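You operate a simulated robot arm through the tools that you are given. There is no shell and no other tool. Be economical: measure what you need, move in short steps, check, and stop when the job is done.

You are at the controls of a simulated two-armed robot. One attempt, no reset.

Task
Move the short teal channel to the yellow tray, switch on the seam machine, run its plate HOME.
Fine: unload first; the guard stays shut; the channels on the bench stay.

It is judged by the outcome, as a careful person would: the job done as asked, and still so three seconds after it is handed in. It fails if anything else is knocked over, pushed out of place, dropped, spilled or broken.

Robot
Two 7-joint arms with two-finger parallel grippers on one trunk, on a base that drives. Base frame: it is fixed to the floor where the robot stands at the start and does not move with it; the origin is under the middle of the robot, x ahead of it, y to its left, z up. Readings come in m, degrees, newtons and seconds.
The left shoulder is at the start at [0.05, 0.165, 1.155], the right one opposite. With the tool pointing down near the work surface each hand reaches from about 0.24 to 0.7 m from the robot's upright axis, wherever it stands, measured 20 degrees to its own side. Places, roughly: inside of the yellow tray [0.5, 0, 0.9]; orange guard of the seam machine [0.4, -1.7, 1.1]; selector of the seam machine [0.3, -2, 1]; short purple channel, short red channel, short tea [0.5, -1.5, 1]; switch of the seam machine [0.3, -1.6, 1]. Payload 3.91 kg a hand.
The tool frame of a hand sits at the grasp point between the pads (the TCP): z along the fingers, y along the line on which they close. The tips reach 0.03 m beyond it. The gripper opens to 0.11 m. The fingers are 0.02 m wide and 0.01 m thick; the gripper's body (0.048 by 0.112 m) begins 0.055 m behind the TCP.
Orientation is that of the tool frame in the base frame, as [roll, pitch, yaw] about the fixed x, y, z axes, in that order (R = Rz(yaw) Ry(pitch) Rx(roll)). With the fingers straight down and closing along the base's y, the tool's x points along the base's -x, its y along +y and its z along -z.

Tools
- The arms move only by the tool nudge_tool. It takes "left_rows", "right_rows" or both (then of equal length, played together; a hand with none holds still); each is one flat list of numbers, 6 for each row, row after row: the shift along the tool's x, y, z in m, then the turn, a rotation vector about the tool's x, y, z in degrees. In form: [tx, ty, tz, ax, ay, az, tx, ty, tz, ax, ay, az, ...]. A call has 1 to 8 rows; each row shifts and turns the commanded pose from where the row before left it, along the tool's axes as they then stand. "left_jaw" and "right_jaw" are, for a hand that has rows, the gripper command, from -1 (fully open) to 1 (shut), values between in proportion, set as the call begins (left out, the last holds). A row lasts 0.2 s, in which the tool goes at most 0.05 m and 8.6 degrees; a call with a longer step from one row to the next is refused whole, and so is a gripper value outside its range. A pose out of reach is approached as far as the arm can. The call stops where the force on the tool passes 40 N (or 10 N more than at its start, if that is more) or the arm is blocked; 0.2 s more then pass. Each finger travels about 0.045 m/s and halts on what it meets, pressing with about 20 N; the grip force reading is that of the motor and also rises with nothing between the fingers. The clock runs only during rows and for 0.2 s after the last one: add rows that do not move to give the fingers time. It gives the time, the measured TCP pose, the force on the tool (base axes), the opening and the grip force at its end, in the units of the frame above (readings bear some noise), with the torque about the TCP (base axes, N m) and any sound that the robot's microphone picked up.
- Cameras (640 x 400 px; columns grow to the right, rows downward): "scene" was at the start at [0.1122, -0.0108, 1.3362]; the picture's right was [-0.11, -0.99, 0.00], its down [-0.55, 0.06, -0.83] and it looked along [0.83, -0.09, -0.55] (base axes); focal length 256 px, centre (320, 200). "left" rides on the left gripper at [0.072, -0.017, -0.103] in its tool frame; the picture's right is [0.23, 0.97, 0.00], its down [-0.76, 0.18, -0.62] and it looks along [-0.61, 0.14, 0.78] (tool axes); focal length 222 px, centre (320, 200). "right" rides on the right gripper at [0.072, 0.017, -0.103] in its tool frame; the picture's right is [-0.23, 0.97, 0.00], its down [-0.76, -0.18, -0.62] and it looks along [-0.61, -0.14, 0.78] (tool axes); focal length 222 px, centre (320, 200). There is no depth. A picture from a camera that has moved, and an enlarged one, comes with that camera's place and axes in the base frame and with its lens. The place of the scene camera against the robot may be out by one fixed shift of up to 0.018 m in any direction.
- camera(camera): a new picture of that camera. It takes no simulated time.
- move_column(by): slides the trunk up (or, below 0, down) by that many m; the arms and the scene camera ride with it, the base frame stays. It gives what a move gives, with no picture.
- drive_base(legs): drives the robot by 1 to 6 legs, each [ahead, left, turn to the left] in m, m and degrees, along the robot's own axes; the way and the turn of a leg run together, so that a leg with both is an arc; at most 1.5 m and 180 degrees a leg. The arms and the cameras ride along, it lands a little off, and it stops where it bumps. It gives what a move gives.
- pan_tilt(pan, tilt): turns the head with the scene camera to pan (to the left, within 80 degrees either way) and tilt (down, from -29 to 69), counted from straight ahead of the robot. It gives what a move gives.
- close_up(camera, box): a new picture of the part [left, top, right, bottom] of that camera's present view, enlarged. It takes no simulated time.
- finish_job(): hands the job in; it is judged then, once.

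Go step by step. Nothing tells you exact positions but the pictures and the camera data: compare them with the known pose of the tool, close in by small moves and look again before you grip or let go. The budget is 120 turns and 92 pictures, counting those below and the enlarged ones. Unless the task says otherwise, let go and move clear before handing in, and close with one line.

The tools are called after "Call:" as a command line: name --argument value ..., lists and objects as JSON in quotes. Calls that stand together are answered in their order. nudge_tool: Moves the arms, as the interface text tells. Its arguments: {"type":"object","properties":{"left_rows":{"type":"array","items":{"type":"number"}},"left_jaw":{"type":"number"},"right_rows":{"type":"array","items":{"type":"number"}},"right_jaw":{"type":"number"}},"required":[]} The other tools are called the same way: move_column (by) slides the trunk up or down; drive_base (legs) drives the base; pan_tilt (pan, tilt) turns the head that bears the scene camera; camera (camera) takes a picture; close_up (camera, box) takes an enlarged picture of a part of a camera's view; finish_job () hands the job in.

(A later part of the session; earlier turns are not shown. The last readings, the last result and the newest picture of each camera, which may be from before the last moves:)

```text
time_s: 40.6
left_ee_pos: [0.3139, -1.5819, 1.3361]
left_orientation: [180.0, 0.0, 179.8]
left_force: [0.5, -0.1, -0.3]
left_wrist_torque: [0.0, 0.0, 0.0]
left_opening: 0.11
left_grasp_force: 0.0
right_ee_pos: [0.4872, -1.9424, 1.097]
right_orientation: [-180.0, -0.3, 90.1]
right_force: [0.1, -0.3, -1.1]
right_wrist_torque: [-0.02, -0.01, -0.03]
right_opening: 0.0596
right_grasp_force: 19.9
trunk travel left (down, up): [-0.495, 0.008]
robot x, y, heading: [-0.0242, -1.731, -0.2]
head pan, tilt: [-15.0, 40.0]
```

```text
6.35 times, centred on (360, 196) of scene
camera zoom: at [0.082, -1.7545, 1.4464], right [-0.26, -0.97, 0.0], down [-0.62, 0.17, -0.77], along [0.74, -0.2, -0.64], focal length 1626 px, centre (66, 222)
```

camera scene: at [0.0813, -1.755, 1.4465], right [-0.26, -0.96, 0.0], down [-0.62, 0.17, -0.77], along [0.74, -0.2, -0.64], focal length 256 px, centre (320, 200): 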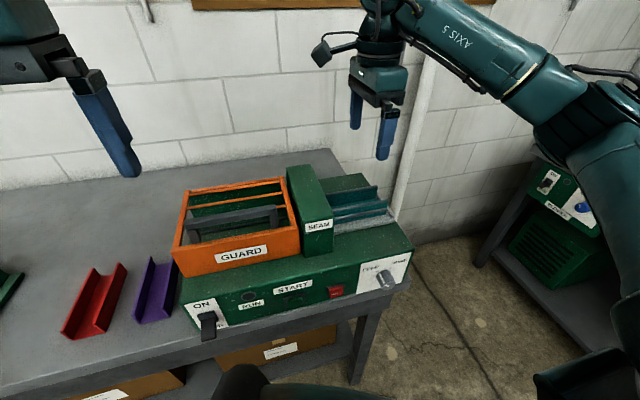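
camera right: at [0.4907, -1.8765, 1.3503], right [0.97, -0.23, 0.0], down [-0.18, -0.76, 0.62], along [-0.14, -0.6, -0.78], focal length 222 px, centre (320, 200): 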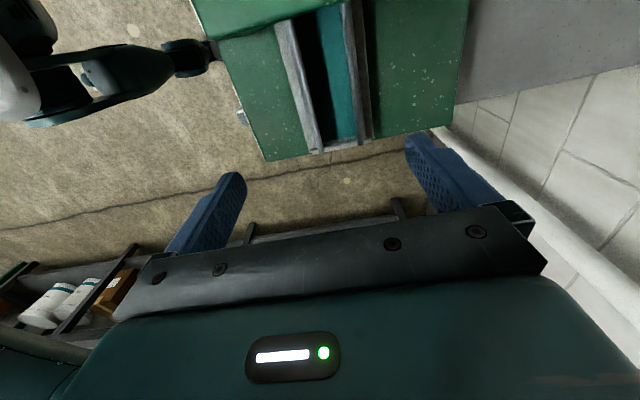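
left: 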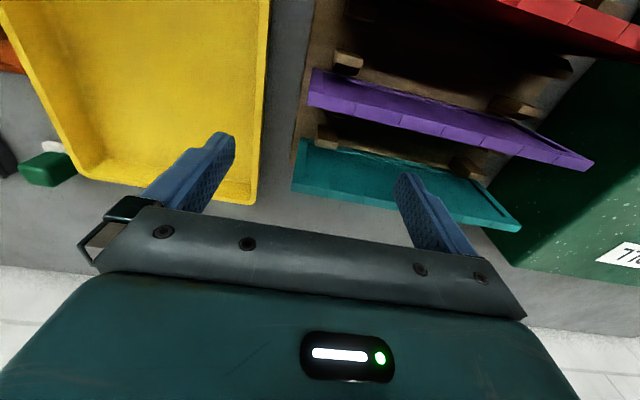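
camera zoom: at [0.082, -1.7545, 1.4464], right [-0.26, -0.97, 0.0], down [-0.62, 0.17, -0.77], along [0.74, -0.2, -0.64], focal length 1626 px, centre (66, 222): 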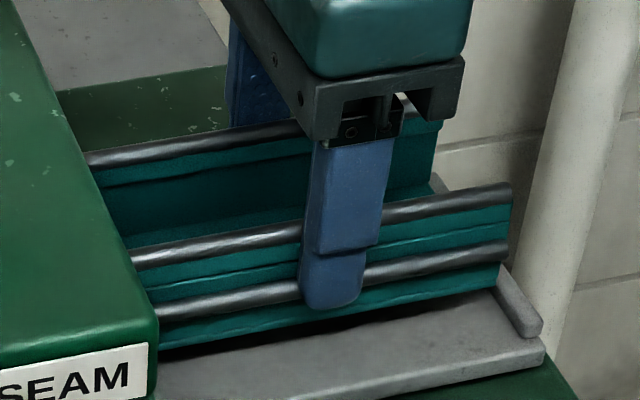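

It's lifting cleanly now. The head's cap may have snagged it before, so I'll rise a bit more, shift away from the head, then lift.

Call:
nudge_tool --right_rows '[0, 0, -0.003, 0, 0, 0, -0.003, 0, -0.002, 0, 0, 0, -0.006, 0, 0, 0, 0, 0, -0.008, 0, 0, 0, 0, 0, -0.008, 0, 0, 0, 0, 0, -0.005, 0, -0.002, 0, 0, 0, 0, 0, -0.004, 0, 0, 0, 0, 0, -0.004, 0, 0, 0]'

Call:
close_up --camera "scene" --box '[300, 140, 430, 228]'

```text
time_s: 42.4
left_ee_pos: [0.3155, -1.5824, 1.3376]
left_orientation: [180.0, 0.0, 179.8]
left_force: [0.2, 0.3, 0.9]
left_wrist_torque: [0.03, -0.01, -0.03]
left_opening: 0.11
left_grasp_force: 0.2
right_ee_pos: [0.4874, -1.9729, 1.1125]
right_orientation: [180.0, -0.1, 90.1]
right_force: [0.9, -0.2, -1.4]
right_wrist_torque: [-0.01, 0.01, -0.01]
right_opening: 0.0596
right_grasp_force: 19.9
trunk travel left (down, up): [-0.495, 0.008]
robot x, y, heading: [-0.026, -1.7306, -0.2]
head pan, tilt: [-15.0, 40.0]
```

```text
4.55 times, centred on (365, 184) of scene
camera zoom: at [0.0819, -1.7546, 1.4464], right [-0.26, -0.97, 0.0], down [-0.62, 0.17, -0.77], along [0.74, -0.2, -0.64], focal length 1164 px, centre (116, 273)
```

zoom: 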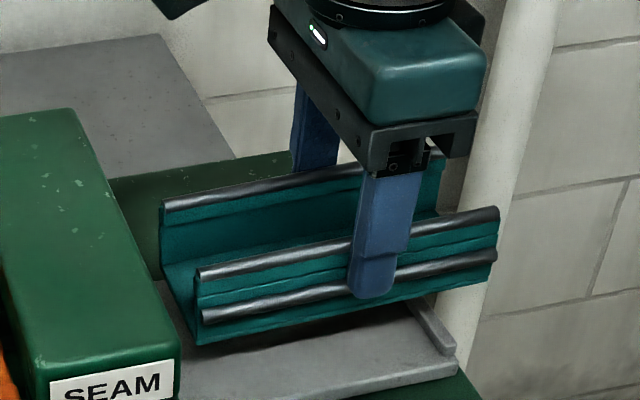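

Held firmly, clear of the plate. Lifting gently to travel height.

Call:
nudge_tool --right_rows '[0, 0, -0.008, 0, 0, 0, 0, 0, -0.015, 0, 0, 0, 0, 0, -0.018, 0, 0, 0, 0, 0, -0.018, 0, 0, 0, 0, 0, -0.018, 0, 0, 0, 0, 0, -0.018, 0, 0, 0, 0, 0, -0.012, 0, 0, 0, 0, 0, -0.006, 0, 0, 0]'

Call:
nudge_tool --right_rows '[0, -0.01, 0, 0, 0, 0, 0, -0.02, 0, 0, 0, 0, 0, -0.025, 0, 0, 0, 0, 0, -0.025, 0, 0, 0, 0, 0, -0.02, 0, 0, 0, 0, 0, -0.01, 0, 0, 0, 0, 0, 0, 0, 0, 0, 0]'

Call:
camera --camera "scene"

```text
time_s: 44.2
left_ee_pos: [0.3152, -1.5817, 1.337]
left_orientation: [180.0, 0.1, 179.8]
left_force: [-0.4, 0.3, -0.4]
left_wrist_torque: [0.01, 0.0, 0.06]
left_opening: 0.11
left_grasp_force: 0.1
right_ee_pos: [0.4865, -1.9728, 1.2259]
right_orientation: [-179.9, -0.2, 90.2]
right_force: [0.3, 0.3, -0.3]
right_wrist_torque: [-0.01, -0.01, 0.01]
right_opening: 0.0596
right_grasp_force: 20.1
trunk travel left (down, up): [-0.495, 0.008]
robot x, y, heading: [-0.0281, -1.7306, -0.4]
head pan, tilt: [-15.0, 40.0]
```

```text
time_s: 45.8
left_ee_pos: [0.3157, -1.5825, 1.3367]
left_orientation: [-180.0, 0.1, 179.8]
left_force: [-0.2, 0.5, 0.1]
left_wrist_torque: [-0.02, 0.0, 0.02]
left_opening: 0.1103
left_grasp_force: 0.1
right_ee_pos: [0.3773, -1.9731, 1.2251]
right_orientation: [179.9, -0.2, 90.1]
right_force: [-0.1, -0.8, -1.4]
right_wrist_torque: [-0.03, -0.01, 0.0]
right_opening: 0.0596
right_grasp_force: 19.9
trunk travel left (down, up): [-0.495, 0.008]
robot x, y, heading: [-0.0232, -1.7281, -0.0]
head pan, tilt: [-15.0, 40.0]
```

```text
56 pictures are left
camera scene: at [0.082, -1.7545, 1.4464], right [-0.26, -0.97, 0.0], down [-0.62, 0.17, -0.77], along [0.74, -0.2, -0.64], focal length 256 px, centre (320, 200)
```

scene: 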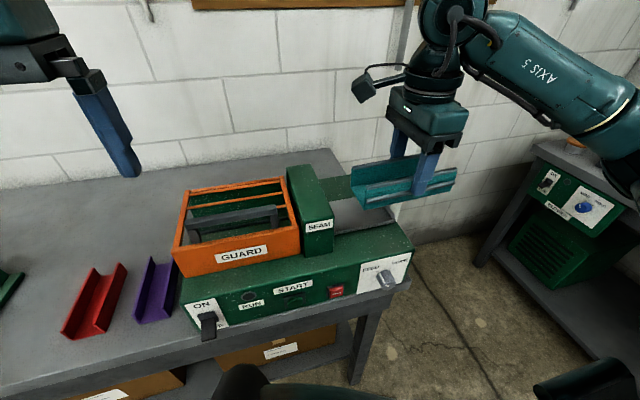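

Channel in hand. Driving back to the tray: back off, go left, then look.

Call:
drive_base --legs '[[-0.25, 0, 0], [0, 0.95, 0], [0, 0.93, 0]]'

Call:
pan_tilt --pan -10 --tilt 35

Call:
camera --camera "scene"

```text
time_s: 56.7
left_ee_pos: [0.0436, 0.3103, 1.3368]
left_orientation: [180.0, 0.0, -178.7]
left_force: [-0.2, 0.4, 0.1]
left_wrist_torque: [-0.04, 0.01, 0.01]
left_opening: 0.1098
left_grasp_force: 0.1
right_ee_pos: [0.1165, -0.0807, 1.2256]
right_orientation: [180.0, -0.2, 91.5]
right_force: [0.0, -0.5, -1.1]
right_wrist_torque: [-0.03, 0.0, -0.01]
right_opening: 0.0596
right_grasp_force: 20.2
trunk travel left (down, up): [-0.495, 0.008]
robot x, y, heading: [-0.2887, 0.1527, 1.3]
head pan, tilt: [-15.0, 40.0]
```

```text
time_s: 57.3
left_ee_pos: [0.0439, 0.3099, 1.3362]
left_orientation: [180.0, 0.1, -178.8]
left_force: [-0.4, 0.4, 0.4]
left_wrist_torque: [-0.02, 0.01, 0.02]
left_opening: 0.11
left_grasp_force: 0.1
right_ee_pos: [0.1159, -0.0804, 1.2258]
right_orientation: [-179.9, -0.2, 91.7]
right_force: [0.6, 0.1, -0.3]
right_wrist_torque: [-0.04, 0.01, -0.02]
right_opening: 0.0597
right_grasp_force: 19.3
trunk travel left (down, up): [-0.495, 0.008]
robot x, y, heading: [-0.2904, 0.1509, 1.4]
head pan, tilt: [-10.0, 35.0]
```

```text
55 pictures are left
camera scene: at [-0.1799, 0.1379, 1.4539], right [-0.15, -0.99, 0.0], down [-0.57, 0.09, -0.82], along [0.81, -0.12, -0.57], focal length 256 px, centre (320, 200)
```

scene: 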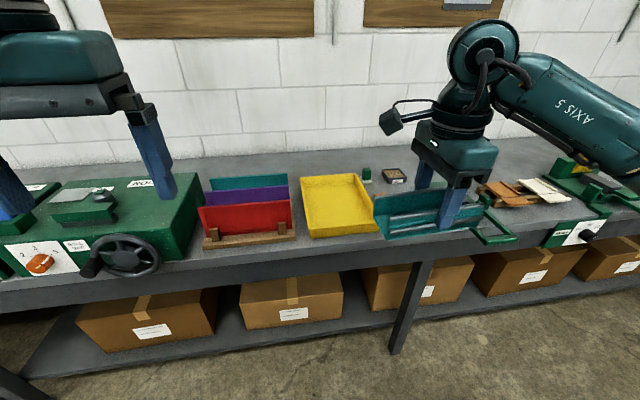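

The tray is ahead, channel safely held. Driving forward to the tray.

Call:
drive_base --legs '[[0.27, 0, -1.4]]'

Call:
nudge_tool --right_rows '[0.01, 0.015, 0, 0, 0, 0, 0.015, 0.025, 0, 0, 0, 0, 0.01, 0.03, 0, 0, 0, 0, 0.01, 0.03, 0, 0, 0, 0, 0, 0.025, 0, 0, 0, 0, 0, 0.015, 0, 0, 0, 0, 0, 0, 0, 0, 0, 0]'

Call:
pan_tilt --pan -12 --tilt 45

Call:
camera --camera "scene"

Call:
camera --camera "right"

```text
time_s: 59.3
left_ee_pos: [0.3228, 0.3044, 1.3366]
left_orientation: [180.0, 0.0, 179.9]
left_force: [1.1, -0.5, -0.5]
left_wrist_torque: [-0.02, -0.02, -0.01]
left_opening: 0.1098
left_grasp_force: 0.1
right_ee_pos: [0.3835, -0.087, 1.2261]
right_orientation: [179.9, -0.2, 90.2]
right_force: [0.3, 0.2, -0.8]
right_wrist_torque: [-0.03, 0.0, -0.02]
right_opening: 0.0596
right_grasp_force: 20.0
trunk travel left (down, up): [-0.495, 0.008]
robot x, y, heading: [-0.0187, 0.1518, -0.1]
head pan, tilt: [-10.0, 35.0]
```

```text
time_s: 60.9
left_ee_pos: [0.3218, 0.3046, 1.3364]
left_orientation: [-180.0, 0.2, 179.9]
left_force: [0.2, -0.4, -0.4]
left_wrist_torque: [0.01, 0.02, 0.01]
left_opening: 0.1101
left_grasp_force: 0.2
right_ee_pos: [0.5223, -0.0431, 1.2271]
right_orientation: [179.9, -0.2, 90.3]
right_force: [-0.7, 0.0, -1.0]
right_wrist_torque: [0.02, 0.0, 0.0]
right_opening: 0.0596
right_grasp_force: 19.7
trunk travel left (down, up): [-0.495, 0.008]
robot x, y, heading: [-0.0187, 0.155, -0.1]
head pan, tilt: [-10.0, 35.0]
```

```text
time_s: 61.6
left_ee_pos: [0.3219, 0.3036, 1.3368]
left_orientation: [179.9, 0.1, 179.9]
left_force: [-0.3, 0.0, -0.1]
left_wrist_torque: [0.02, -0.01, 0.03]
left_opening: 0.11
left_grasp_force: 0.1
right_ee_pos: [0.5218, -0.0424, 1.2268]
right_orientation: [-180.0, -0.2, 90.1]
right_force: [-0.1, 0.0, -0.7]
right_wrist_torque: [0.02, 0.01, -0.01]
right_opening: 0.0598
right_grasp_force: 20.5
trunk travel left (down, up): [-0.495, 0.008]
robot x, y, heading: [-0.0165, 0.1572, -0.1]
head pan, tilt: [-12.0, 45.0]
```

```text
54 pictures are left
camera scene: at [0.086, 0.1365, 1.4392], right [-0.21, -0.98, 0.0], down [-0.69, 0.15, -0.71], along [0.69, -0.15, -0.71], focal length 256 px, centre (320, 200)
```

scene: 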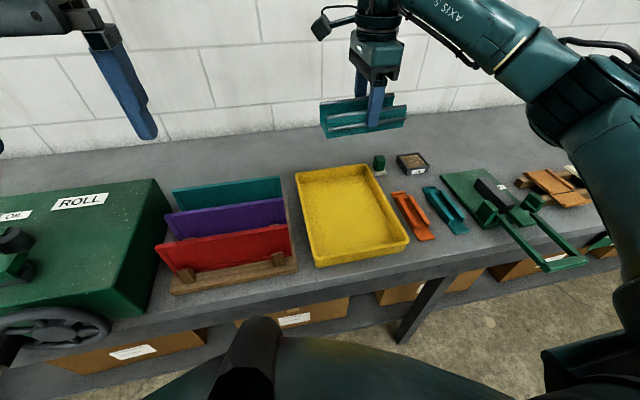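

```text
53 pictures are left
camera right: at [0.5367, 0.03, 1.3303], right [0.97, -0.22, 0.0], down [-0.18, -0.76, 0.62], along [-0.14, -0.6, -0.78], focal length 222 px, centre (320, 200)
```

right: 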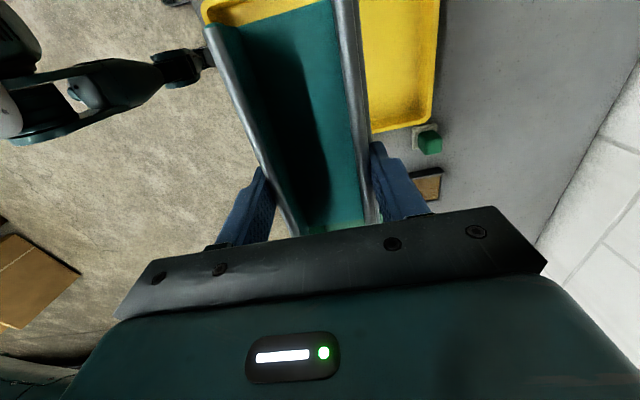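

The tray spans x 0.39–0.69, y -0.15–0.08, so its centre is (0.54, -0.035). I'll centre and lower over it.

Call:
nudge_tool --right_rows '[0.003, 0.008, 0.01, 0, 0, 0, 0, 0.01, 0.025, 0, 0, 0, 0, 0, 0.035, 0, 0, 0, 0, 0, 0.035, 0, 0, 0, 0, 0, 0.035, 0, 0, 0, 0, 0, 0.035, 0, 0, 0, 0, 0, 0.03, 0, 0, 0, 0, 0, 0.015, 0, 0, 0]'

Call:
nudge_tool --right_rows '[0, 0, 0.01, 0, 0, 0, 0, 0, 0.01, 0, 0, 0, 0, 0, 0.01, 0, 0, 0]'

Call:
close_up --camera "scene" --box '[270, 130, 430, 280]'

```text
time_s: 63.4
left_ee_pos: [0.3219, 0.305, 1.3363]
left_orientation: [-180.0, 0.1, 179.8]
left_force: [0.0, 0.4, 0.7]
left_wrist_torque: [0.0, -0.01, 0.04]
left_opening: 0.1098
left_grasp_force: 0.0
right_ee_pos: [0.5419, -0.0388, 1.0051]
right_orientation: [-180.0, -0.2, 90.2]
right_force: [-0.6, 0.1, -1.5]
right_wrist_torque: [-0.03, -0.01, 0.03]
right_opening: 0.0599
right_grasp_force: 20.2
trunk travel left (down, up): [-0.495, 0.008]
robot x, y, heading: [-0.0189, 0.1532, -0.2]
head pan, tilt: [-12.0, 45.0]
```

```text
time_s: 64.2
left_ee_pos: [0.3225, 0.3048, 1.3364]
left_orientation: [180.0, 0.2, 179.9]
left_force: [0.3, 0.3, 0.1]
left_wrist_torque: [0.03, -0.01, 0.03]
left_opening: 0.1102
left_grasp_force: 0.0
right_ee_pos: [0.5423, -0.0397, 0.9766]
right_orientation: [179.9, -0.1, 90.2]
right_force: [0.1, 0.6, -0.8]
right_wrist_torque: [-0.01, 0.02, -0.02]
right_opening: 0.0599
right_grasp_force: 19.9
trunk travel left (down, up): [-0.495, 0.008]
robot x, y, heading: [-0.0173, 0.152, -0.1]
head pan, tilt: [-12.0, 45.0]
```

```text
2.67 times, centred on (350, 205) of scene
camera zoom: at [0.086, 0.1364, 1.4391], right [-0.21, -0.98, 0.0], down [-0.69, 0.15, -0.71], along [0.69, -0.15, -0.71], focal length 683 px, centre (240, 187)
```

zoom: 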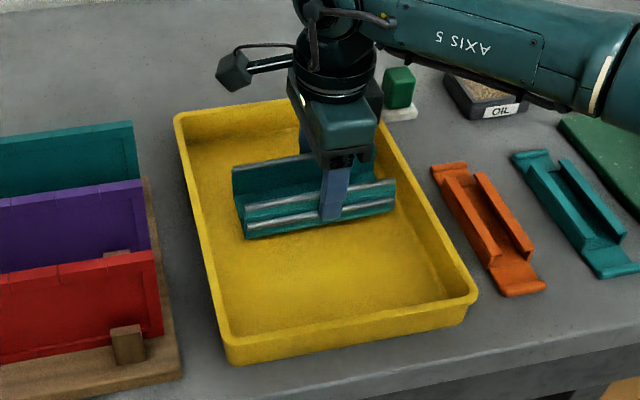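

The channel is inside the tray walls. Lowering in small steps until it touches.

Call:
nudge_tool --right_rows '[0, 0, 0.006, 0, 0, 0, 0, 0, 0.006, 0, 0, 0, 0, 0, 0.006, 0, 0, 0, 0, 0, 0.006, 0, 0, 0, 0, 0, 0.006, 0, 0, 0]'

Call:
close_up --camera "scene" --box '[300, 150, 400, 240]'

```text
time_s: 65.4
left_ee_pos: [0.32, 0.3056, 1.3378]
left_orientation: [179.9, 0.2, 179.9]
left_force: [0.0, 0.7, 0.1]
left_wrist_torque: [0.0, 0.0, -0.01]
left_opening: 0.11
left_grasp_force: 0.0
right_ee_pos: [0.5425, -0.0387, 0.9497]
right_orientation: [179.6, -0.2, 90.1]
right_force: [0.3, -3.0, 14.8]
right_wrist_torque: [0.04, 0.14, -0.11]
right_opening: 0.0598
right_grasp_force: 20.0
trunk travel left (down, up): [-0.495, 0.008]
robot x, y, heading: [-0.0175, 0.1555, -0.1]
head pan, tilt: [-12.0, 45.0]
```

```text
4.44 times, centred on (350, 195) of scene
camera zoom: at [0.0842, 0.1368, 1.4396], right [-0.21, -0.98, 0.0], down [-0.69, 0.15, -0.71], along [0.69, -0.15, -0.71], focal length 1138 px, centre (187, 222)
```

zoom: 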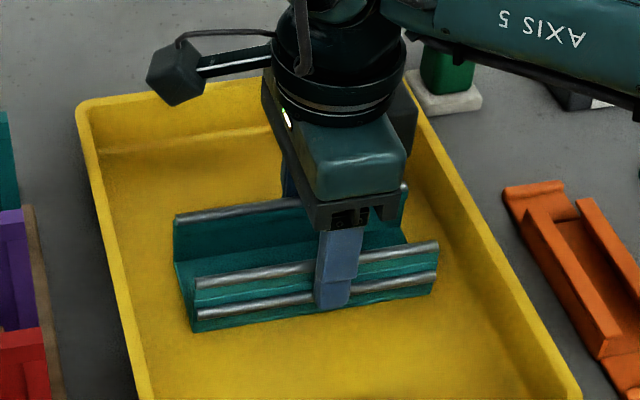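

It rests on the tray floor (about 15 N). Opening, then checking.

Call:
nudge_tool --right_rows '[0, 0, -0.002, 0, 0, 0, 0, 0, 0, 0, 0, 0, 0, 0, 0, 0, 0, 0, 0, 0, 0, 0, 0, 0, 0, 0, 0, 0, 0, 0, 0, 0, 0, 0, 0, 0]' --right_jaw -1

Call:
close_up --camera "right" --box '[140, 0, 520, 238]'

```text
time_s: 66.8
left_ee_pos: [0.3208, 0.3045, 1.3366]
left_orientation: [-180.0, 0.0, 179.9]
left_force: [0.3, 0.2, 1.0]
left_wrist_torque: [0.0, 0.0, 0.01]
left_opening: 0.11
left_grasp_force: 0.1
right_ee_pos: [0.542, -0.0377, 0.9486]
right_orientation: [179.9, -0.3, 90.2]
right_force: [0.1, 0.5, 0.1]
right_wrist_torque: [0.01, 0.01, 0.0]
right_opening: 0.1101
right_grasp_force: 0.0
trunk travel left (down, up): [-0.495, 0.008]
robot x, y, heading: [-0.0168, 0.1534, -0.0]
head pan, tilt: [-12.0, 45.0]
```

```text
1.68 times, centred on (330, 119) of right
camera zoom: at [0.5568, 0.034, 1.0522], right [0.97, -0.22, 0.0], down [-0.18, -0.76, 0.62], along [-0.14, -0.6, -0.78], focal length 373 px, centre (303, 336)
```

zoom: 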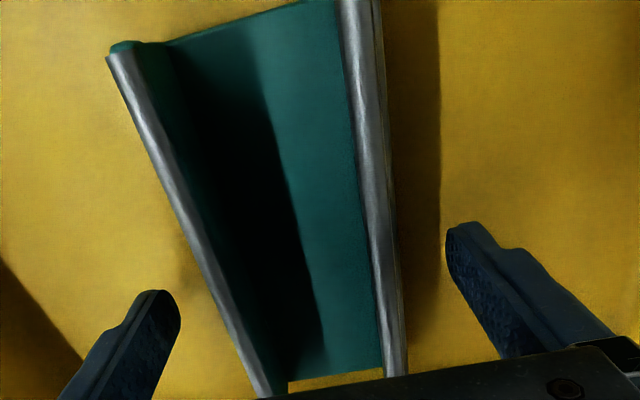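

Released, resting upright. Raising the hand straight up and checking.

Call:
nudge_tool --right_rows '[0, 0, -0.02, 0, 0, 0, 0, 0, -0.04, 0, 0, 0, 0, 0, -0.04, 0, 0, 0, 0, 0, -0.04, 0, 0, 0, 0, 0, -0.04, 0, 0, 0, 0, 0, -0.04, 0, 0, 0, 0, 0, -0.04, 0, 0, 0, 0, -0.04, 0, 0, 0, 0]'

Call:
nudge_tool --right_rows '[0, -0.05, 0, 0, 0, 0, 0, -0.05, 0, 0, 0, 0, 0, -0.04, 0, 0, 0, 0]'

Call:
camera --camera "scene"

```text
time_s: 68.6
left_ee_pos: [0.32, 0.3035, 1.3356]
left_orientation: [-180.0, 0.2, 179.8]
left_force: [-0.1, -0.5, -0.6]
left_wrist_torque: [0.0, -0.01, 0.02]
left_opening: 0.1098
left_grasp_force: 0.1
right_ee_pos: [0.499, -0.0407, 1.2055]
right_orientation: [179.9, -0.1, 90.2]
right_force: [-0.1, 0.2, -0.5]
right_wrist_torque: [0.04, -0.03, -0.03]
right_opening: 0.1099
right_grasp_force: 0.0
trunk travel left (down, up): [-0.495, 0.008]
robot x, y, heading: [-0.0223, 0.1581, -0.1]
head pan, tilt: [-12.0, 45.0]
```

```text
time_s: 69.4
left_ee_pos: [0.3204, 0.3049, 1.3373]
left_orientation: [180.0, 0.1, 179.9]
left_force: [-0.7, -0.6, 0.3]
left_wrist_torque: [0.02, 0.02, 0.02]
left_opening: 0.1099
left_grasp_force: 0.0
right_ee_pos: [0.36, -0.0401, 1.2078]
right_orientation: [179.9, -0.2, 90.2]
right_force: [0.0, 0.0, 0.5]
right_wrist_torque: [-0.03, 0.0, -0.01]
right_opening: 0.1102
right_grasp_force: 0.1
trunk travel left (down, up): [-0.495, 0.008]
robot x, y, heading: [-0.0202, 0.1528, -0.1]
head pan, tilt: [-12.0, 45.0]
```

```text
49 pictures are left
camera scene: at [0.0851, 0.1362, 1.4392], right [-0.21, -0.98, 0.0], down [-0.69, 0.15, -0.71], along [0.69, -0.15, -0.71], focal length 256 px, centre (320, 200)
```

scene: 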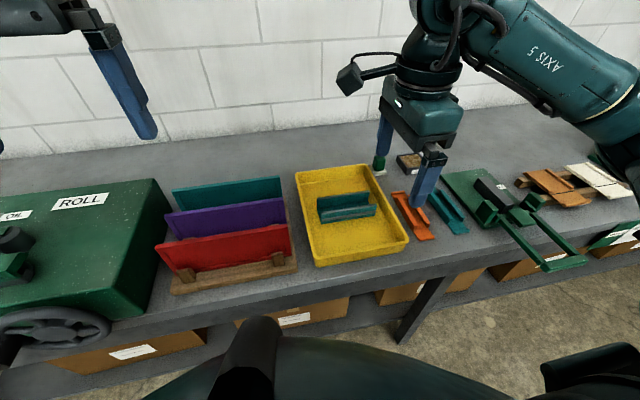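

The teal channel is in the tray. Now I go back to the machine, standing off a little for horizontal hand work on its front panel.

Call:
drive_base --legs '[[-0.3, 0, 0], [0, -0.97, 0], [0, -0.93, 0]]'

Call:
move_column --by -0.15

Call:
nudge_tool --right_rows '[0, 0, 0, 0, 8.5, 0, 0, 0, 0, 0, 8.5, 0, 0, 0, 0, 0, 8.5, 0, 0, 0, 0, 0, 8.5, 0, 0, 0, 0, 0, 8.5, 0, 0, 0, 0, 0, 8.5, 0]' --left_rows '[0, 0, 0, 0, -8.5, 0, 0, 0, 0, 0, -8.5, 0, 0, 0, 0, 0, -8.5, 0, 0, 0, 0, 0, -8.5, 0, 0, 0, 0, 0, -8.5, 0, 0, 0, 0, 0, -8.5, 0]'

```text
time_s: 80.5
left_ee_pos: [0.0497, -1.5823, 1.3366]
left_orientation: [-180.0, 0.1, -178.1]
left_force: [0.2, -1.0, 1.1]
left_wrist_torque: [0.02, -0.02, -0.01]
left_opening: 0.1102
left_grasp_force: 0.1
right_ee_pos: [0.1023, -1.9238, 1.2077]
right_orientation: [179.9, -0.1, 92.2]
right_force: [0.8, -0.4, 0.7]
right_wrist_torque: [-0.01, 0.0, 0.0]
right_opening: 0.1099
right_grasp_force: 0.0
trunk travel left (down, up): [-0.495, 0.008]
robot x, y, heading: [-0.2816, -1.7436, 1.9]
head pan, tilt: [-12.0, 45.0]
```

```text
time_s: 82.3
left_ee_pos: [0.0496, -1.5827, 1.1873]
left_orientation: [-180.0, 0.1, -178.0]
left_force: [-0.8, -0.3, -0.3]
left_wrist_torque: [0.0, -0.03, -0.02]
left_opening: 0.1099
left_grasp_force: 0.1
right_ee_pos: [0.1014, -1.9242, 1.0576]
right_orientation: [179.8, -0.3, 92.1]
right_force: [-0.3, 0.1, 0.7]
right_wrist_torque: [-0.03, -0.03, -0.02]
right_opening: 0.1102
right_grasp_force: 0.0
trunk travel left (down, up): [-0.345, 0.158]
robot x, y, heading: [-0.2811, -1.7466, 1.6]
head pan, tilt: [-12.0, 45.0]
```

```text
time_s: 83.7
left_ee_pos: [0.051, -1.5828, 1.1862]
left_orientation: [-179.9, 51.2, -178.0]
left_force: [-0.8, 0.4, -0.3]
left_wrist_torque: [0.01, -0.05, -0.01]
left_opening: 0.1099
left_grasp_force: 0.0
right_ee_pos: [0.1035, -1.9254, 1.0594]
right_orientation: [179.8, -51.4, 92.3]
right_force: [0.7, 0.5, -0.1]
right_wrist_torque: [0.01, 0.01, -0.01]
right_opening: 0.11
right_grasp_force: 0.2
trunk travel left (down, up): [-0.345, 0.158]
robot x, y, heading: [-0.281, -1.7462, 1.8]
head pan, tilt: [-12.0, 45.0]
```

I tilted the right hand the wrong way (its yaw was 90); I'll undo that, turn it back to yaw 180, then pitch both hands forward.

Call:
nudge_tool --right_rows '[0, 0, 0, 0, -8.5, 0, 0, 0, 0, 0, -8.5, 0, 0, 0, 0, 0, -8.5, 0, 0, 0, 0, 0, -8.5, 0, 0, 0, 0, 0, -8.5, 0, 0, 0, 0, 0, -8.5, 0, 0, 0, 0, 0, 0, -8.2, 0, 0, 0, 0, 0, -8.2]'

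Call:
nudge_tool --right_rows '[0, 0, 0, 0, 0, -8.2, 0, 0, 0, 0, 0, -8.2, 0, 0, 0, 0, 0, -8.2, 0, 0, 0, 0, 0, -8.2, 0, 0, 0, 0, 0, -8.2, 0, 0, 0, 0, 0, -8.2, 0, 0, 0, 0, 0, -8.2, 0, 0, 0, 0, 0, -8.2]'

Call:
nudge_tool --right_rows '[0, 0, 0, 0, 0, -6, 0, 0, 0, 0, -8.5, 0, 0, 0, 0, 0, -8.5, 0, 0, 0, 0, 0, -8.5, 0, 0, 0, 0, 0, -8.5, 0, 0, 0, 0, 0, -8.5, 0, 0, 0, 0, 0, -8.5, 0, 0, 0, 0, 0, -8.5, 0]'

```text
time_s: 85.5
left_ee_pos: [0.0503, -1.5831, 1.1878]
left_orientation: [179.9, 51.1, -178.2]
left_force: [-0.7, 0.5, -0.2]
left_wrist_torque: [-0.02, -0.02, 0.01]
left_opening: 0.11
left_grasp_force: 0.1
right_ee_pos: [0.1027, -1.9249, 1.0588]
right_orientation: [179.9, -0.1, 108.7]
right_force: [0.5, -0.3, 0.1]
right_wrist_torque: [0.02, 0.02, -0.02]
right_opening: 0.11
right_grasp_force: 0.0
trunk travel left (down, up): [-0.345, 0.158]
robot x, y, heading: [-0.2852, -1.7464, 1.9]
head pan, tilt: [-12.0, 45.0]
```

```text
time_s: 87.3
left_ee_pos: [0.0519, -1.5822, 1.1871]
left_orientation: [180.0, 51.1, -178.2]
left_force: [0.2, -0.3, -0.2]
left_wrist_torque: [0.04, -0.02, -0.02]
left_opening: 0.1101
left_grasp_force: 0.1
right_ee_pos: [0.1006, -1.9248, 1.0573]
right_orientation: [179.8, 0.0, 174.3]
right_force: [-0.5, 0.7, 0.6]
right_wrist_torque: [-0.03, -0.01, 0.0]
right_opening: 0.1098
right_grasp_force: 0.0
trunk travel left (down, up): [-0.345, 0.158]
robot x, y, heading: [-0.2847, -1.7474, 1.9]
head pan, tilt: [-12.0, 45.0]
```

```text
time_s: 89.1
left_ee_pos: [0.0502, -1.5831, 1.1867]
left_orientation: [179.9, 51.2, -178.2]
left_force: [0.0, -0.2, 0.5]
left_wrist_torque: [0.01, 0.02, -0.04]
left_opening: 0.1101
left_grasp_force: 0.2
right_ee_pos: [0.1534, -1.9113, 1.0733]
right_orientation: [179.6, 59.6, 179.9]
right_force: [-0.8, -0.3, -0.2]
right_wrist_torque: [-0.03, -0.01, 0.0]
right_opening: 0.11
right_grasp_force: 0.0
right hand out of reach, approached as far as the arm can: row 6, 7, 8
trunk travel left (down, up): [-0.345, 0.158]
robot x, y, heading: [-0.2854, -1.7449, 1.8]
head pan, tilt: [-12.0, 45.0]
```

Call:
nudge_tool --right_rows '[-0.02, 0, 0.035, 0, 0, 0, -0.02, 0, 0.035, 0, 0, 0, 0, 0, 0, 0, -8, 0, 0, 0, 0, 0, -8, 0, 0, 0, 0, 0, -8, 0, 0, 0, 0, 0, -6, 0, 0, 0, 0, 0, 0, 0]'

Call:
camera --camera "scene"

Call:
camera --camera "right"

```text
time_s: 90.7
left_ee_pos: [0.0513, -1.5823, 1.1865]
left_orientation: [-180.0, 51.1, -178.1]
left_force: [-0.2, -0.2, 0.0]
left_wrist_torque: [-0.02, 0.0, 0.0]
left_opening: 0.1101
left_grasp_force: 0.1
right_ee_pos: [0.233, -1.8977, 1.0729]
right_orientation: [179.3, 73.4, -179.1]
right_force: [-0.3, -0.8, -0.8]
right_wrist_torque: [-0.01, 0.04, 0.02]
right_opening: 0.1101
right_grasp_force: 0.1
right hand out of reach, approached as far as the arm can: row 4, 5, 6
trunk travel left (down, up): [-0.345, 0.158]
robot x, y, heading: [-0.2839, -1.7406, 2.0]
head pan, tilt: [-12.0, 45.0]
```

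```text
48 pictures are left
camera scene: at [-0.1792, -1.7584, 1.2891], right [-0.18, -0.98, 0.0], down [-0.7, 0.12, -0.71], along [0.7, -0.12, -0.71], focal length 256 px, centre (320, 200)
```

scene: 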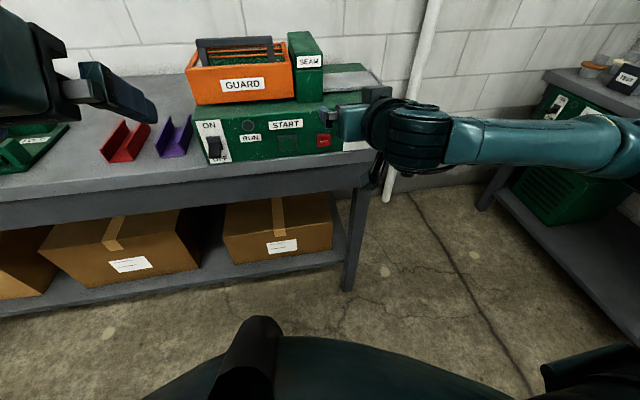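

```text
47 pictures are left
camera right: at [0.1113, -1.885, 1.0345], right [0.04, 0.97, 0.22], down [-0.37, -0.19, 0.91], along [0.93, -0.12, 0.36], focal length 222 px, centre (320, 200)
```

right: 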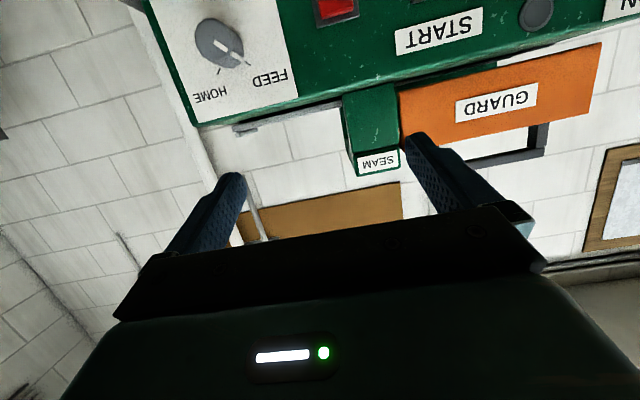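

The knob's pointer is at FEED; HOME is roughly 85° clockwise. I'll lower the right hand to knob height in front of it and level it further.

Call:
nudge_tool --right_rows '[0.036, -0.022, 0.01, 0, 0, 0, 0.036, -0.022, 0.01, 0, 0, 0, 0.036, -0.022, 0.01, 0, 0, 0, 0, 0, 0, 0, -8, 0, 0, 0, 0, 0, -8, 0, 0, 0, 0, 0, 0, 0]'

Call:
camera --camera "right"

```text
time_s: 92.1
left_ee_pos: [0.0499, -1.5815, 1.1872]
left_orientation: [-180.0, 51.1, -178.2]
left_force: [-0.1, -0.2, 0.5]
left_wrist_torque: [-0.02, 0.0, 0.01]
left_opening: 0.1101
left_grasp_force: 0.1
right_ee_pos: [0.2332, -1.9086, 1.055]
right_orientation: [179.3, 73.3, -179.0]
right_force: [0.8, -0.2, 0.6]
right_wrist_torque: [0.04, 0.02, 0.0]
right_opening: 0.1101
right_grasp_force: 0.1
right hand out of reach, approached as far as the arm can: row 1, 2, 3, 4, 5
trunk travel left (down, up): [-0.345, 0.158]
robot x, y, heading: [-0.2837, -1.7454, 2.1]
head pan, tilt: [-12.0, 45.0]
```

```text
46 pictures are left
camera right: at [0.1113, -1.8958, 1.015], right [0.04, 0.97, 0.22], down [-0.37, -0.19, 0.91], along [0.93, -0.12, 0.36], focal length 222 px, centre (320, 200)
```

right: 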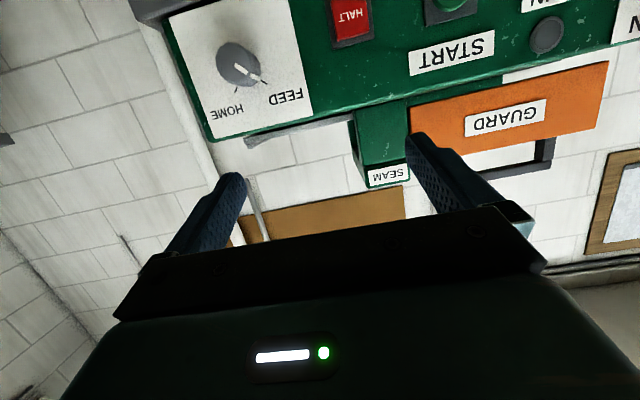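

The limit is downward bending, so lowering the trunk will help: 0.1 m down brings the hand to knob height. Knob is about (0.33, -1.965, 0.963).

Call:
move_column --by -0.1

Call:
nudge_tool --right_rows '[0, 0, 0, 0, -5, 0, 0, 0, 0, 0, -5, 0, 0, 0, 0, 0, -5, 0, 0, -0.02, 0, 0, 0, 0, 0, -0.02, 0, 0, 0, 0, 0, -0.015, 0, 0, 0, 0, 0, 0, 0, 0, 0, 0]'

Call:
camera --camera "right"

```text
time_s: 93.4
left_ee_pos: [0.0517, -1.5826, 1.0857]
left_orientation: [180.0, 51.2, -178.1]
left_force: [0.2, -0.7, -0.6]
left_wrist_torque: [0.01, 0.0, -0.02]
left_opening: 0.11
left_grasp_force: 0.1
right_ee_pos: [0.233, -1.9091, 0.9549]
right_orientation: [179.2, 73.4, -179.2]
right_force: [0.3, -0.1, 0.7]
right_wrist_torque: [0.0, 0.0, -0.01]
right_opening: 0.1098
right_grasp_force: 0.1
trunk travel left (down, up): [-0.245, 0.258]
robot x, y, heading: [-0.2825, -1.7424, 1.7]
head pan, tilt: [-12.0, 45.0]
```

```text
time_s: 95.0
left_ee_pos: [0.0504, -1.5829, 1.0867]
left_orientation: [180.0, 51.1, -178.2]
left_force: [0.2, 0.5, 0.0]
left_wrist_torque: [-0.04, -0.01, 0.04]
left_opening: 0.1099
left_grasp_force: 0.1
right_ee_pos: [0.2359, -1.9591, 0.9593]
right_orientation: [179.6, 72.9, -178.9]
right_force: [-0.5, -0.2, -0.5]
right_wrist_torque: [0.01, 0.0, 0.01]
right_opening: 0.1099
right_grasp_force: 0.0
right hand out of reach, approached as far as the arm can: row 1, 2, 3, 5
trunk travel left (down, up): [-0.245, 0.258]
robot x, y, heading: [-0.2838, -1.7469, 1.6]
head pan, tilt: [-12.0, 45.0]
```

```text
45 pictures are left
camera right: at [0.1135, -1.9465, 0.92], right [0.04, 0.97, 0.22], down [-0.37, -0.19, 0.91], along [0.93, -0.12, 0.35], focal length 222 px, centre (320, 200)
```

right: 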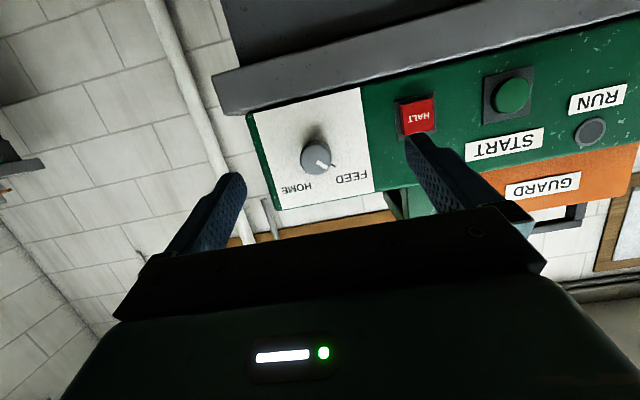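

Still limited at 73° pitch; standing further back with the arm more extended should let the tool level out.

Call:
drive_base --legs '[[-0.16, 0, -1.7]]'

Call:
nudge_tool --right_rows '[-0.012, 0, 0.04, 0, 0, 0, -0.012, 0, 0.04, 0, 0, 0, -0.012, 0, 0.04, 0, 0, 0, 0, 0, 0, 0, -5, 0, 0, 0, 0, 0, -5, 0, 0, 0, 0, 0, -5, 0, 0, 0, 0, 0, 0, 0]'

```text
time_s: 96.5
left_ee_pos: [-0.1066, -1.5958, 1.087]
left_orientation: [180.0, 51.2, -179.7]
left_force: [-0.2, 0.5, -0.5]
left_wrist_torque: [0.01, 0.02, -0.02]
left_opening: 0.1098
left_grasp_force: 0.0
right_ee_pos: [0.068, -1.9772, 0.9591]
right_orientation: [179.4, 73.0, 179.4]
right_force: [-0.4, 0.0, -0.7]
right_wrist_torque: [0.05, -0.01, 0.01]
right_opening: 0.11
right_grasp_force: 0.1
trunk travel left (down, up): [-0.245, 0.258]
robot x, y, heading: [-0.4432, -1.7499, 0.5]
head pan, tilt: [-12.0, 45.0]
```

```text
time_s: 98.1
left_ee_pos: [-0.1056, -1.5952, 1.087]
left_orientation: [-180.0, 51.2, -179.6]
left_force: [-0.1, 0.7, -0.4]
left_wrist_torque: [-0.01, 0.01, 0.0]
left_opening: 0.1102
left_grasp_force: 0.0
right_ee_pos: [0.1942, -1.9857, 0.9621]
right_orientation: [179.2, 75.1, 179.3]
right_force: [0.0, 0.6, 0.8]
right_wrist_torque: [0.02, 0.01, -0.01]
right_opening: 0.1102
right_grasp_force: 0.0
right hand out of reach, approached as far as the arm can: row 4, 5, 6
trunk travel left (down, up): [-0.245, 0.258]
robot x, y, heading: [-0.443, -1.7453, 0.3]
head pan, tilt: [-12.0, 45.0]
```

Call:
nudge_tool --right_rows '[-0.04, 0, -0.02, 0, 0, 0, -0.04, 0, -0.02, 0, 0, 0]'

Call:
move_column --by -0.15

Call:
nudge_tool --right_rows '[-0.035, 0, 0, 0, 0, 0, -0.035, 0, 0, 0, 0, 0, 0, 0, 0, 0, -5, 0, 0, 0, 0, 0, -5, 0, 0, 0, 0, 0, -5, 0, 0, 0, 0, 0, 0, 0]'

```text
time_s: 98.7
left_ee_pos: [-0.1063, -1.5946, 1.0869]
left_orientation: [-180.0, 51.2, -179.7]
left_force: [0.6, -0.2, 1.3]
left_wrist_torque: [-0.01, -0.02, -0.01]
left_opening: 0.11
left_grasp_force: 0.0
right_ee_pos: [0.1733, -1.9834, 1.0498]
right_orientation: [179.4, 75.0, 179.4]
right_force: [-0.8, 0.0, 0.6]
right_wrist_torque: [-0.03, 0.02, 0.0]
right_opening: 0.1102
right_grasp_force: 0.1
trunk travel left (down, up): [-0.245, 0.258]
robot x, y, heading: [-0.4434, -1.7479, 0.2]
head pan, tilt: [-12.0, 45.0]
```

```text
time_s: 100.4
left_ee_pos: [-0.1063, -1.5956, 0.9358]
left_orientation: [-180.0, 51.1, -179.5]
left_force: [-1.5, 0.4, 0.0]
left_wrist_torque: [-0.02, 0.01, -0.01]
left_opening: 0.11
left_grasp_force: 0.0
right_ee_pos: [0.1753, -1.9829, 0.8987]
right_orientation: [179.2, 75.1, 179.3]
right_force: [0.2, -1.2, -0.2]
right_wrist_torque: [-0.04, 0.02, -0.04]
right_opening: 0.11
right_grasp_force: 0.2
trunk travel left (down, up): [-0.095, 0.408]
robot x, y, heading: [-0.4442, -1.7466, 0.5]
head pan, tilt: [-12.0, 45.0]
```

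```text
time_s: 101.8
left_ee_pos: [-0.1061, -1.5948, 0.936]
left_orientation: [180.0, 51.0, -179.7]
left_force: [0.4, -0.7, 0.0]
left_wrist_torque: [-0.01, -0.01, 0.0]
left_opening: 0.1101
left_grasp_force: 0.0
right_ee_pos: [0.1922, -1.9834, 0.9684]
right_orientation: [55.9, 89.7, 55.9]
right_force: [-0.8, -0.2, 0.4]
right_wrist_torque: [0.02, 0.0, -0.01]
right_opening: 0.1097
right_grasp_force: 0.0
trunk travel left (down, up): [-0.095, 0.408]
robot x, y, heading: [-0.4433, -1.7476, 0.0]
head pan, tilt: [-12.0, 45.0]
```

The right hand is level now (tool pointing at +x). Looking at the knob.

Call:
camera --camera "right"

Call:
camera --camera "scene"

```text
44 pictures are left
camera right: at [0.0887, -1.9672, 0.895], right [0.0, 0.97, 0.23], down [-0.63, -0.18, 0.76], along [0.78, -0.14, 0.61], focal length 222 px, centre (320, 200)
```

right: 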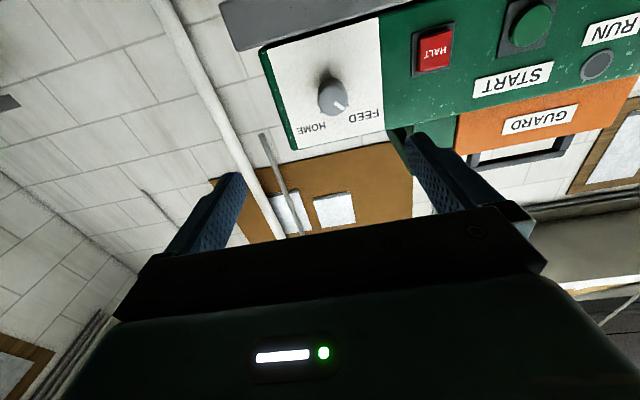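

```text
43 pictures are left
camera scene: at [-0.3408, -1.7645, 1.0391], right [-0.2, -0.98, 0.0], down [-0.69, 0.14, -0.71], along [0.69, -0.14, -0.71], focal length 256 px, centre (320, 200)
```

scene: 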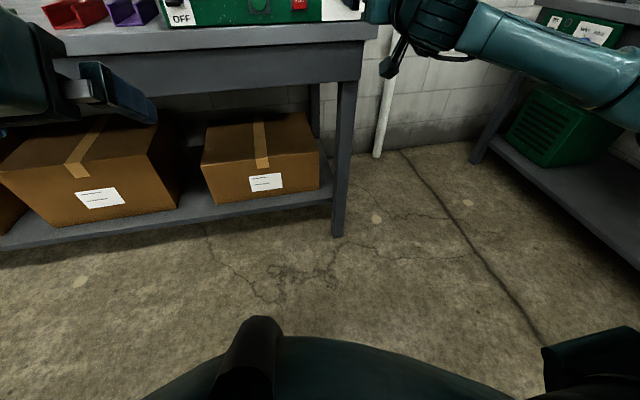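

Knob centre is at about y -1.968, z 0.957. I'll align with it, pre-turn the hand −42° about its axis, and look.

Call:
nudge_tool --right_rows '[0.006, 0.008, 0.02, 0, 0, 0, 0.005, 0.0075, 0.03, 0, 0, 0, 0, 0, 0, 0, 0, -8.4, 0, 0, 0, 0, 0, -8.4, 0, 0, 0, 0, 0, -8.4, 0, 0, 0, 0, 0, -8.4, 0, 0, 0, 0, 0, -8.4, 0, 0, 0, 0, 0, 0]'

Call:
camera --camera "right"

```text
time_s: 103.6
left_ee_pos: [-0.1063, -1.5956, 0.9361]
left_orientation: [180.0, 51.1, -179.7]
left_force: [0.6, 0.8, -0.3]
left_wrist_torque: [0.0, 0.04, -0.01]
left_opening: 0.1102
left_grasp_force: 0.0
right_ee_pos: [0.2417, -1.9938, 0.9632]
right_orientation: [-90.1, 48.1, -90.2]
right_force: [0.3, -1.0, -0.6]
right_wrist_torque: [0.04, 0.02, -0.01]
right_opening: 0.11
right_grasp_force: 0.0
right hand out of reach, approached as far as the arm can: row 1, 2
trunk travel left (down, up): [-0.095, 0.408]
robot x, y, heading: [-0.4452, -1.748, 0.5]
head pan, tilt: [-12.0, 45.0]
```

```text
42 pictures are left
camera right: at [0.1368, -2.0302, 0.8983], right [0.0, 0.88, -0.48], down [-0.62, 0.38, 0.69], along [0.78, 0.3, 0.54], focal length 222 px, centre (320, 200)
```

right: 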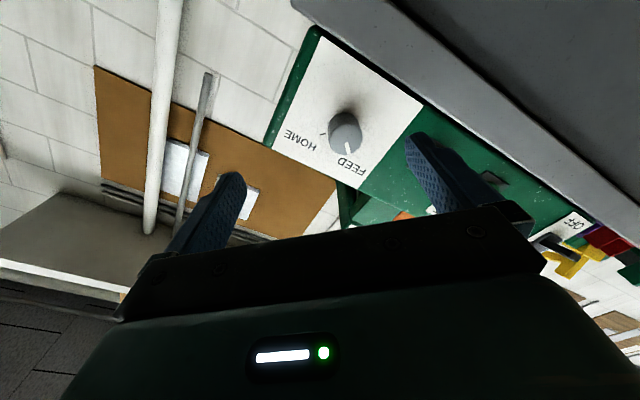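

The target is slightly beyond reach from here. I'll pull the hand back, drive forward 0.08 m, and realign.

Call:
nudge_tool --right_rows '[0, 0, -0.04, 0, 0, 0, 0, 0, -0.04, 0, 0, 0, -0.0065, 0.0115, 0, 0, 0, 0, -0.0065, 0.0115, 0, 0, 0, 0]'

Call:
drive_base --legs '[[0.08, 0, 0]]'

Call:
camera --camera "right"

```text
time_s: 104.6
left_ee_pos: [-0.1049, -1.5958, 0.9372]
left_orientation: [-180.0, 51.1, -179.7]
left_force: [-0.7, -0.3, -0.2]
left_wrist_torque: [-0.01, 0.0, 0.01]
left_opening: 0.1099
left_grasp_force: 0.1
right_ee_pos: [0.1628, -1.9735, 0.96]
right_orientation: [-90.4, 48.0, -90.5]
right_force: [-0.4, 0.4, 0.0]
right_wrist_torque: [0.01, 0.05, -0.01]
right_opening: 0.1101
right_grasp_force: 0.2
right hand out of reach, approached as far as the arm can: row 4
trunk travel left (down, up): [-0.095, 0.408]
robot x, y, heading: [-0.4432, -1.7479, 0.0]
head pan, tilt: [-12.0, 45.0]
```

```text
time_s: 105.7
left_ee_pos: [-0.027, -1.5949, 0.9365]
left_orientation: [179.9, 51.1, -179.8]
left_force: [0.3, 0.2, 0.0]
left_wrist_torque: [0.01, 0.02, 0.0]
left_opening: 0.11
left_grasp_force: 0.0
right_ee_pos: [0.241, -1.9734, 0.9613]
right_orientation: [-90.4, 48.2, -90.3]
right_force: [0.3, 0.4, -0.6]
right_wrist_torque: [-0.01, -0.02, 0.02]
right_opening: 0.1099
right_grasp_force: 0.0
trunk travel left (down, up): [-0.095, 0.408]
robot x, y, heading: [-0.3677, -1.7452, 0.3]
head pan, tilt: [-12.0, 45.0]
```

```text
41 pictures are left
camera right: at [0.1367, -2.0089, 0.8954], right [0.0, 0.88, -0.48], down [-0.62, 0.38, 0.69], along [0.78, 0.3, 0.54], focal length 222 px, centre (320, 200)
```

right: 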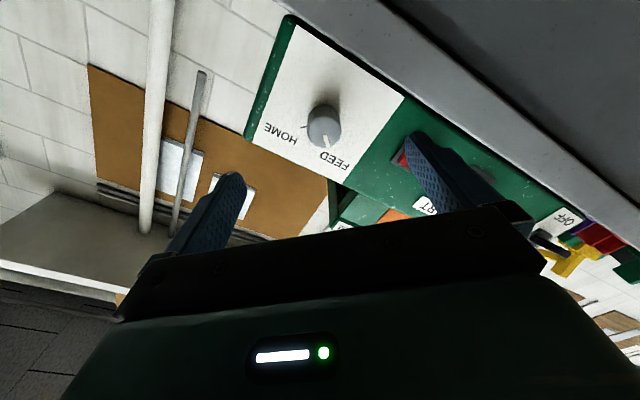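

Call:
nudge_tool --right_rows '[0, 0.006, 0.01, 0, 0, 0, 0, 0, 0.02, 0, 0, 0, 0, 0, 0.02, 0, 0, 0, 0, 0, 0, 0, 0, 0]'

Call:
close_up --camera "right" --box '[160, 0, 480, 230]'

```text
time_s: 106.7
left_ee_pos: [-0.0267, -1.5947, 0.937]
left_orientation: [-179.9, 51.0, -179.7]
left_force: [-0.1, 0.0, 0.0]
left_wrist_torque: [-0.01, 0.01, -0.02]
left_opening: 0.1101
left_grasp_force: 0.0
right_ee_pos: [0.2918, -1.9768, 0.9604]
right_orientation: [-90.9, 48.2, -90.6]
right_force: [0.3, -0.2, 0.4]
right_wrist_torque: [0.02, 0.03, 0.0]
right_opening: 0.11
right_grasp_force: 0.1
right hand out of reach, approached as far as the arm can: row 1, 3
trunk travel left (down, up): [-0.095, 0.408]
robot x, y, heading: [-0.3646, -1.7445, 0.4]
head pan, tilt: [-12.0, 45.0]
```

```text
1.74 times, centred on (320, 115) of right
camera zoom: at [0.1858, -2.0128, 0.8963], right [0.0, 0.88, -0.48], down [-0.62, 0.38, 0.69], along [0.79, 0.3, 0.54], focal length 386 px, centre (320, 348)
```

zoom: 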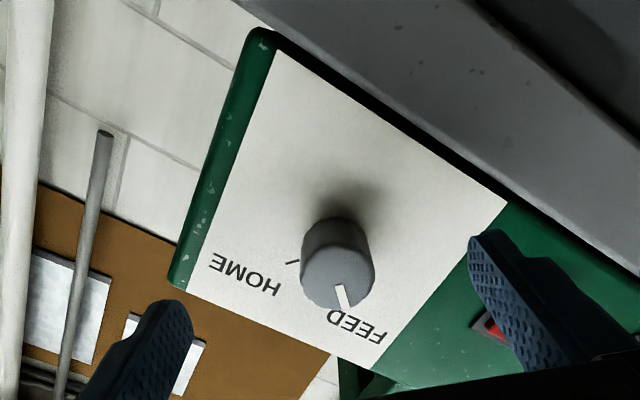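

The roll limits leftward reach, so I'll pull back slightly, shift the base 5 cm left and realign to the knob.

Call:
nudge_tool --right_rows '[0, 0, -0.03, 0, 0, 0, 0, 0, -0.03, 0, 0, 0]'

Call:
drive_base --legs '[[0, 0.06, 0]]'

Call:
camera --camera "right"

```text
time_s: 107.3
left_ee_pos: [-0.0263, -1.5948, 0.9373]
left_orientation: [-180.0, 51.1, -179.6]
left_force: [-0.1, -0.5, 0.7]
left_wrist_torque: [0.02, -0.03, 0.02]
left_opening: 0.1102
left_grasp_force: 0.1
right_ee_pos: [0.2309, -1.9774, 0.9638]
right_orientation: [-90.4, 48.2, -90.4]
right_force: [0.0, 0.3, -0.2]
right_wrist_torque: [-0.01, 0.0, -0.04]
right_opening: 0.1103
right_grasp_force: 0.0
trunk travel left (down, up): [-0.095, 0.408]
robot x, y, heading: [-0.3624, -1.7444, 0.5]
head pan, tilt: [-12.0, 45.0]
```

```text
time_s: 108.2
left_ee_pos: [-0.0272, -1.5348, 0.937]
left_orientation: [180.0, 51.1, -179.9]
left_force: [0.0, -0.2, 0.1]
left_wrist_torque: [0.01, -0.02, 0.0]
left_opening: 0.11
left_grasp_force: 0.1
right_ee_pos: [0.2314, -1.9185, 0.9622]
right_orientation: [-90.4, 48.2, -90.3]
right_force: [-0.4, -0.6, -0.1]
right_wrist_torque: [0.01, 0.04, -0.03]
right_opening: 0.1102
right_grasp_force: 0.1
trunk travel left (down, up): [-0.095, 0.408]
robot x, y, heading: [-0.3663, -1.6855, -0.2]
head pan, tilt: [-12.0, 45.0]
```

```text
39 pictures are left
camera right: at [0.1261, -1.9533, 0.8974], right [0.0, 0.88, -0.48], down [-0.62, 0.38, 0.69], along [0.78, 0.3, 0.54], focal length 222 px, centre (320, 200)
```

right: 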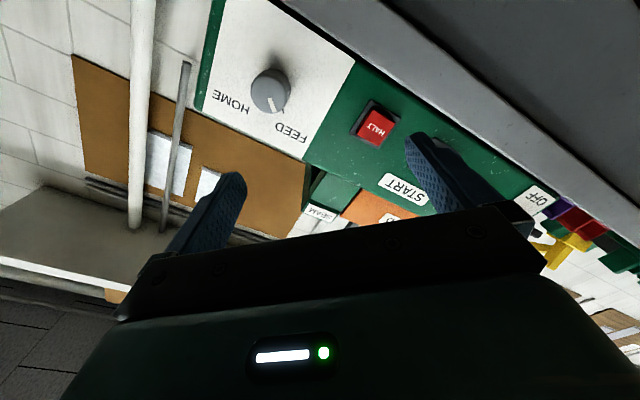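

Triangulated knob front: (0.332, -1.967, 0.961). Aligning and advancing.

Call:
nudge_tool --right_rows '[0.0165, -0.0175, 0, 0, 0, 0, 0.0165, -0.0175, 0, 0, 0, 0, 0, 0, 0.03, 0, 0, 0, 0, 0, 0.025, 0, 0, 0, 0, 0, 0, 0, 0, 0]'

Call:
close_up --camera "right" --box '[160, 0, 480, 230]'

```text
time_s: 109.4
left_ee_pos: [-0.027, -1.535, 0.9353]
left_orientation: [180.0, 51.1, -179.8]
left_force: [0.3, -0.7, -0.2]
left_wrist_torque: [-0.01, -0.03, 0.0]
left_opening: 0.1102
left_grasp_force: 0.1
right_ee_pos: [0.2865, -1.9663, 0.9615]
right_orientation: [-90.3, 48.2, -90.3]
right_force: [-0.2, 0.2, 0.1]
right_wrist_torque: [0.0, -0.03, 0.03]
right_opening: 0.1099
right_grasp_force: 0.1
trunk travel left (down, up): [-0.095, 0.408]
robot x, y, heading: [-0.3621, -1.6882, 0.5]
head pan, tilt: [-12.0, 45.0]
```

```text
1.74 times, centred on (320, 115) of right
camera zoom: at [0.1806, -2.0015, 0.8964], right [0.0, 0.88, -0.48], down [-0.62, 0.38, 0.69], along [0.78, 0.3, 0.54], focal length 386 px, centre (320, 348)
```

zoom: 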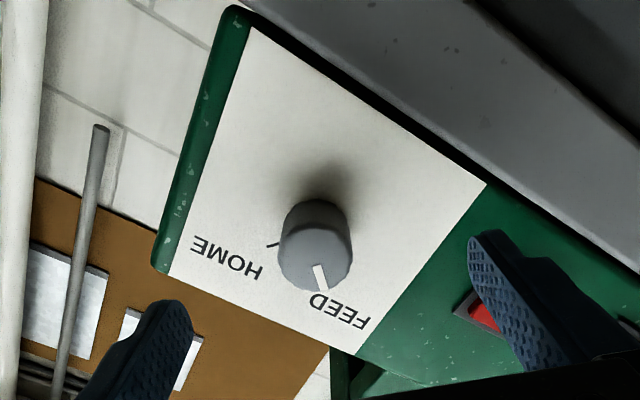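

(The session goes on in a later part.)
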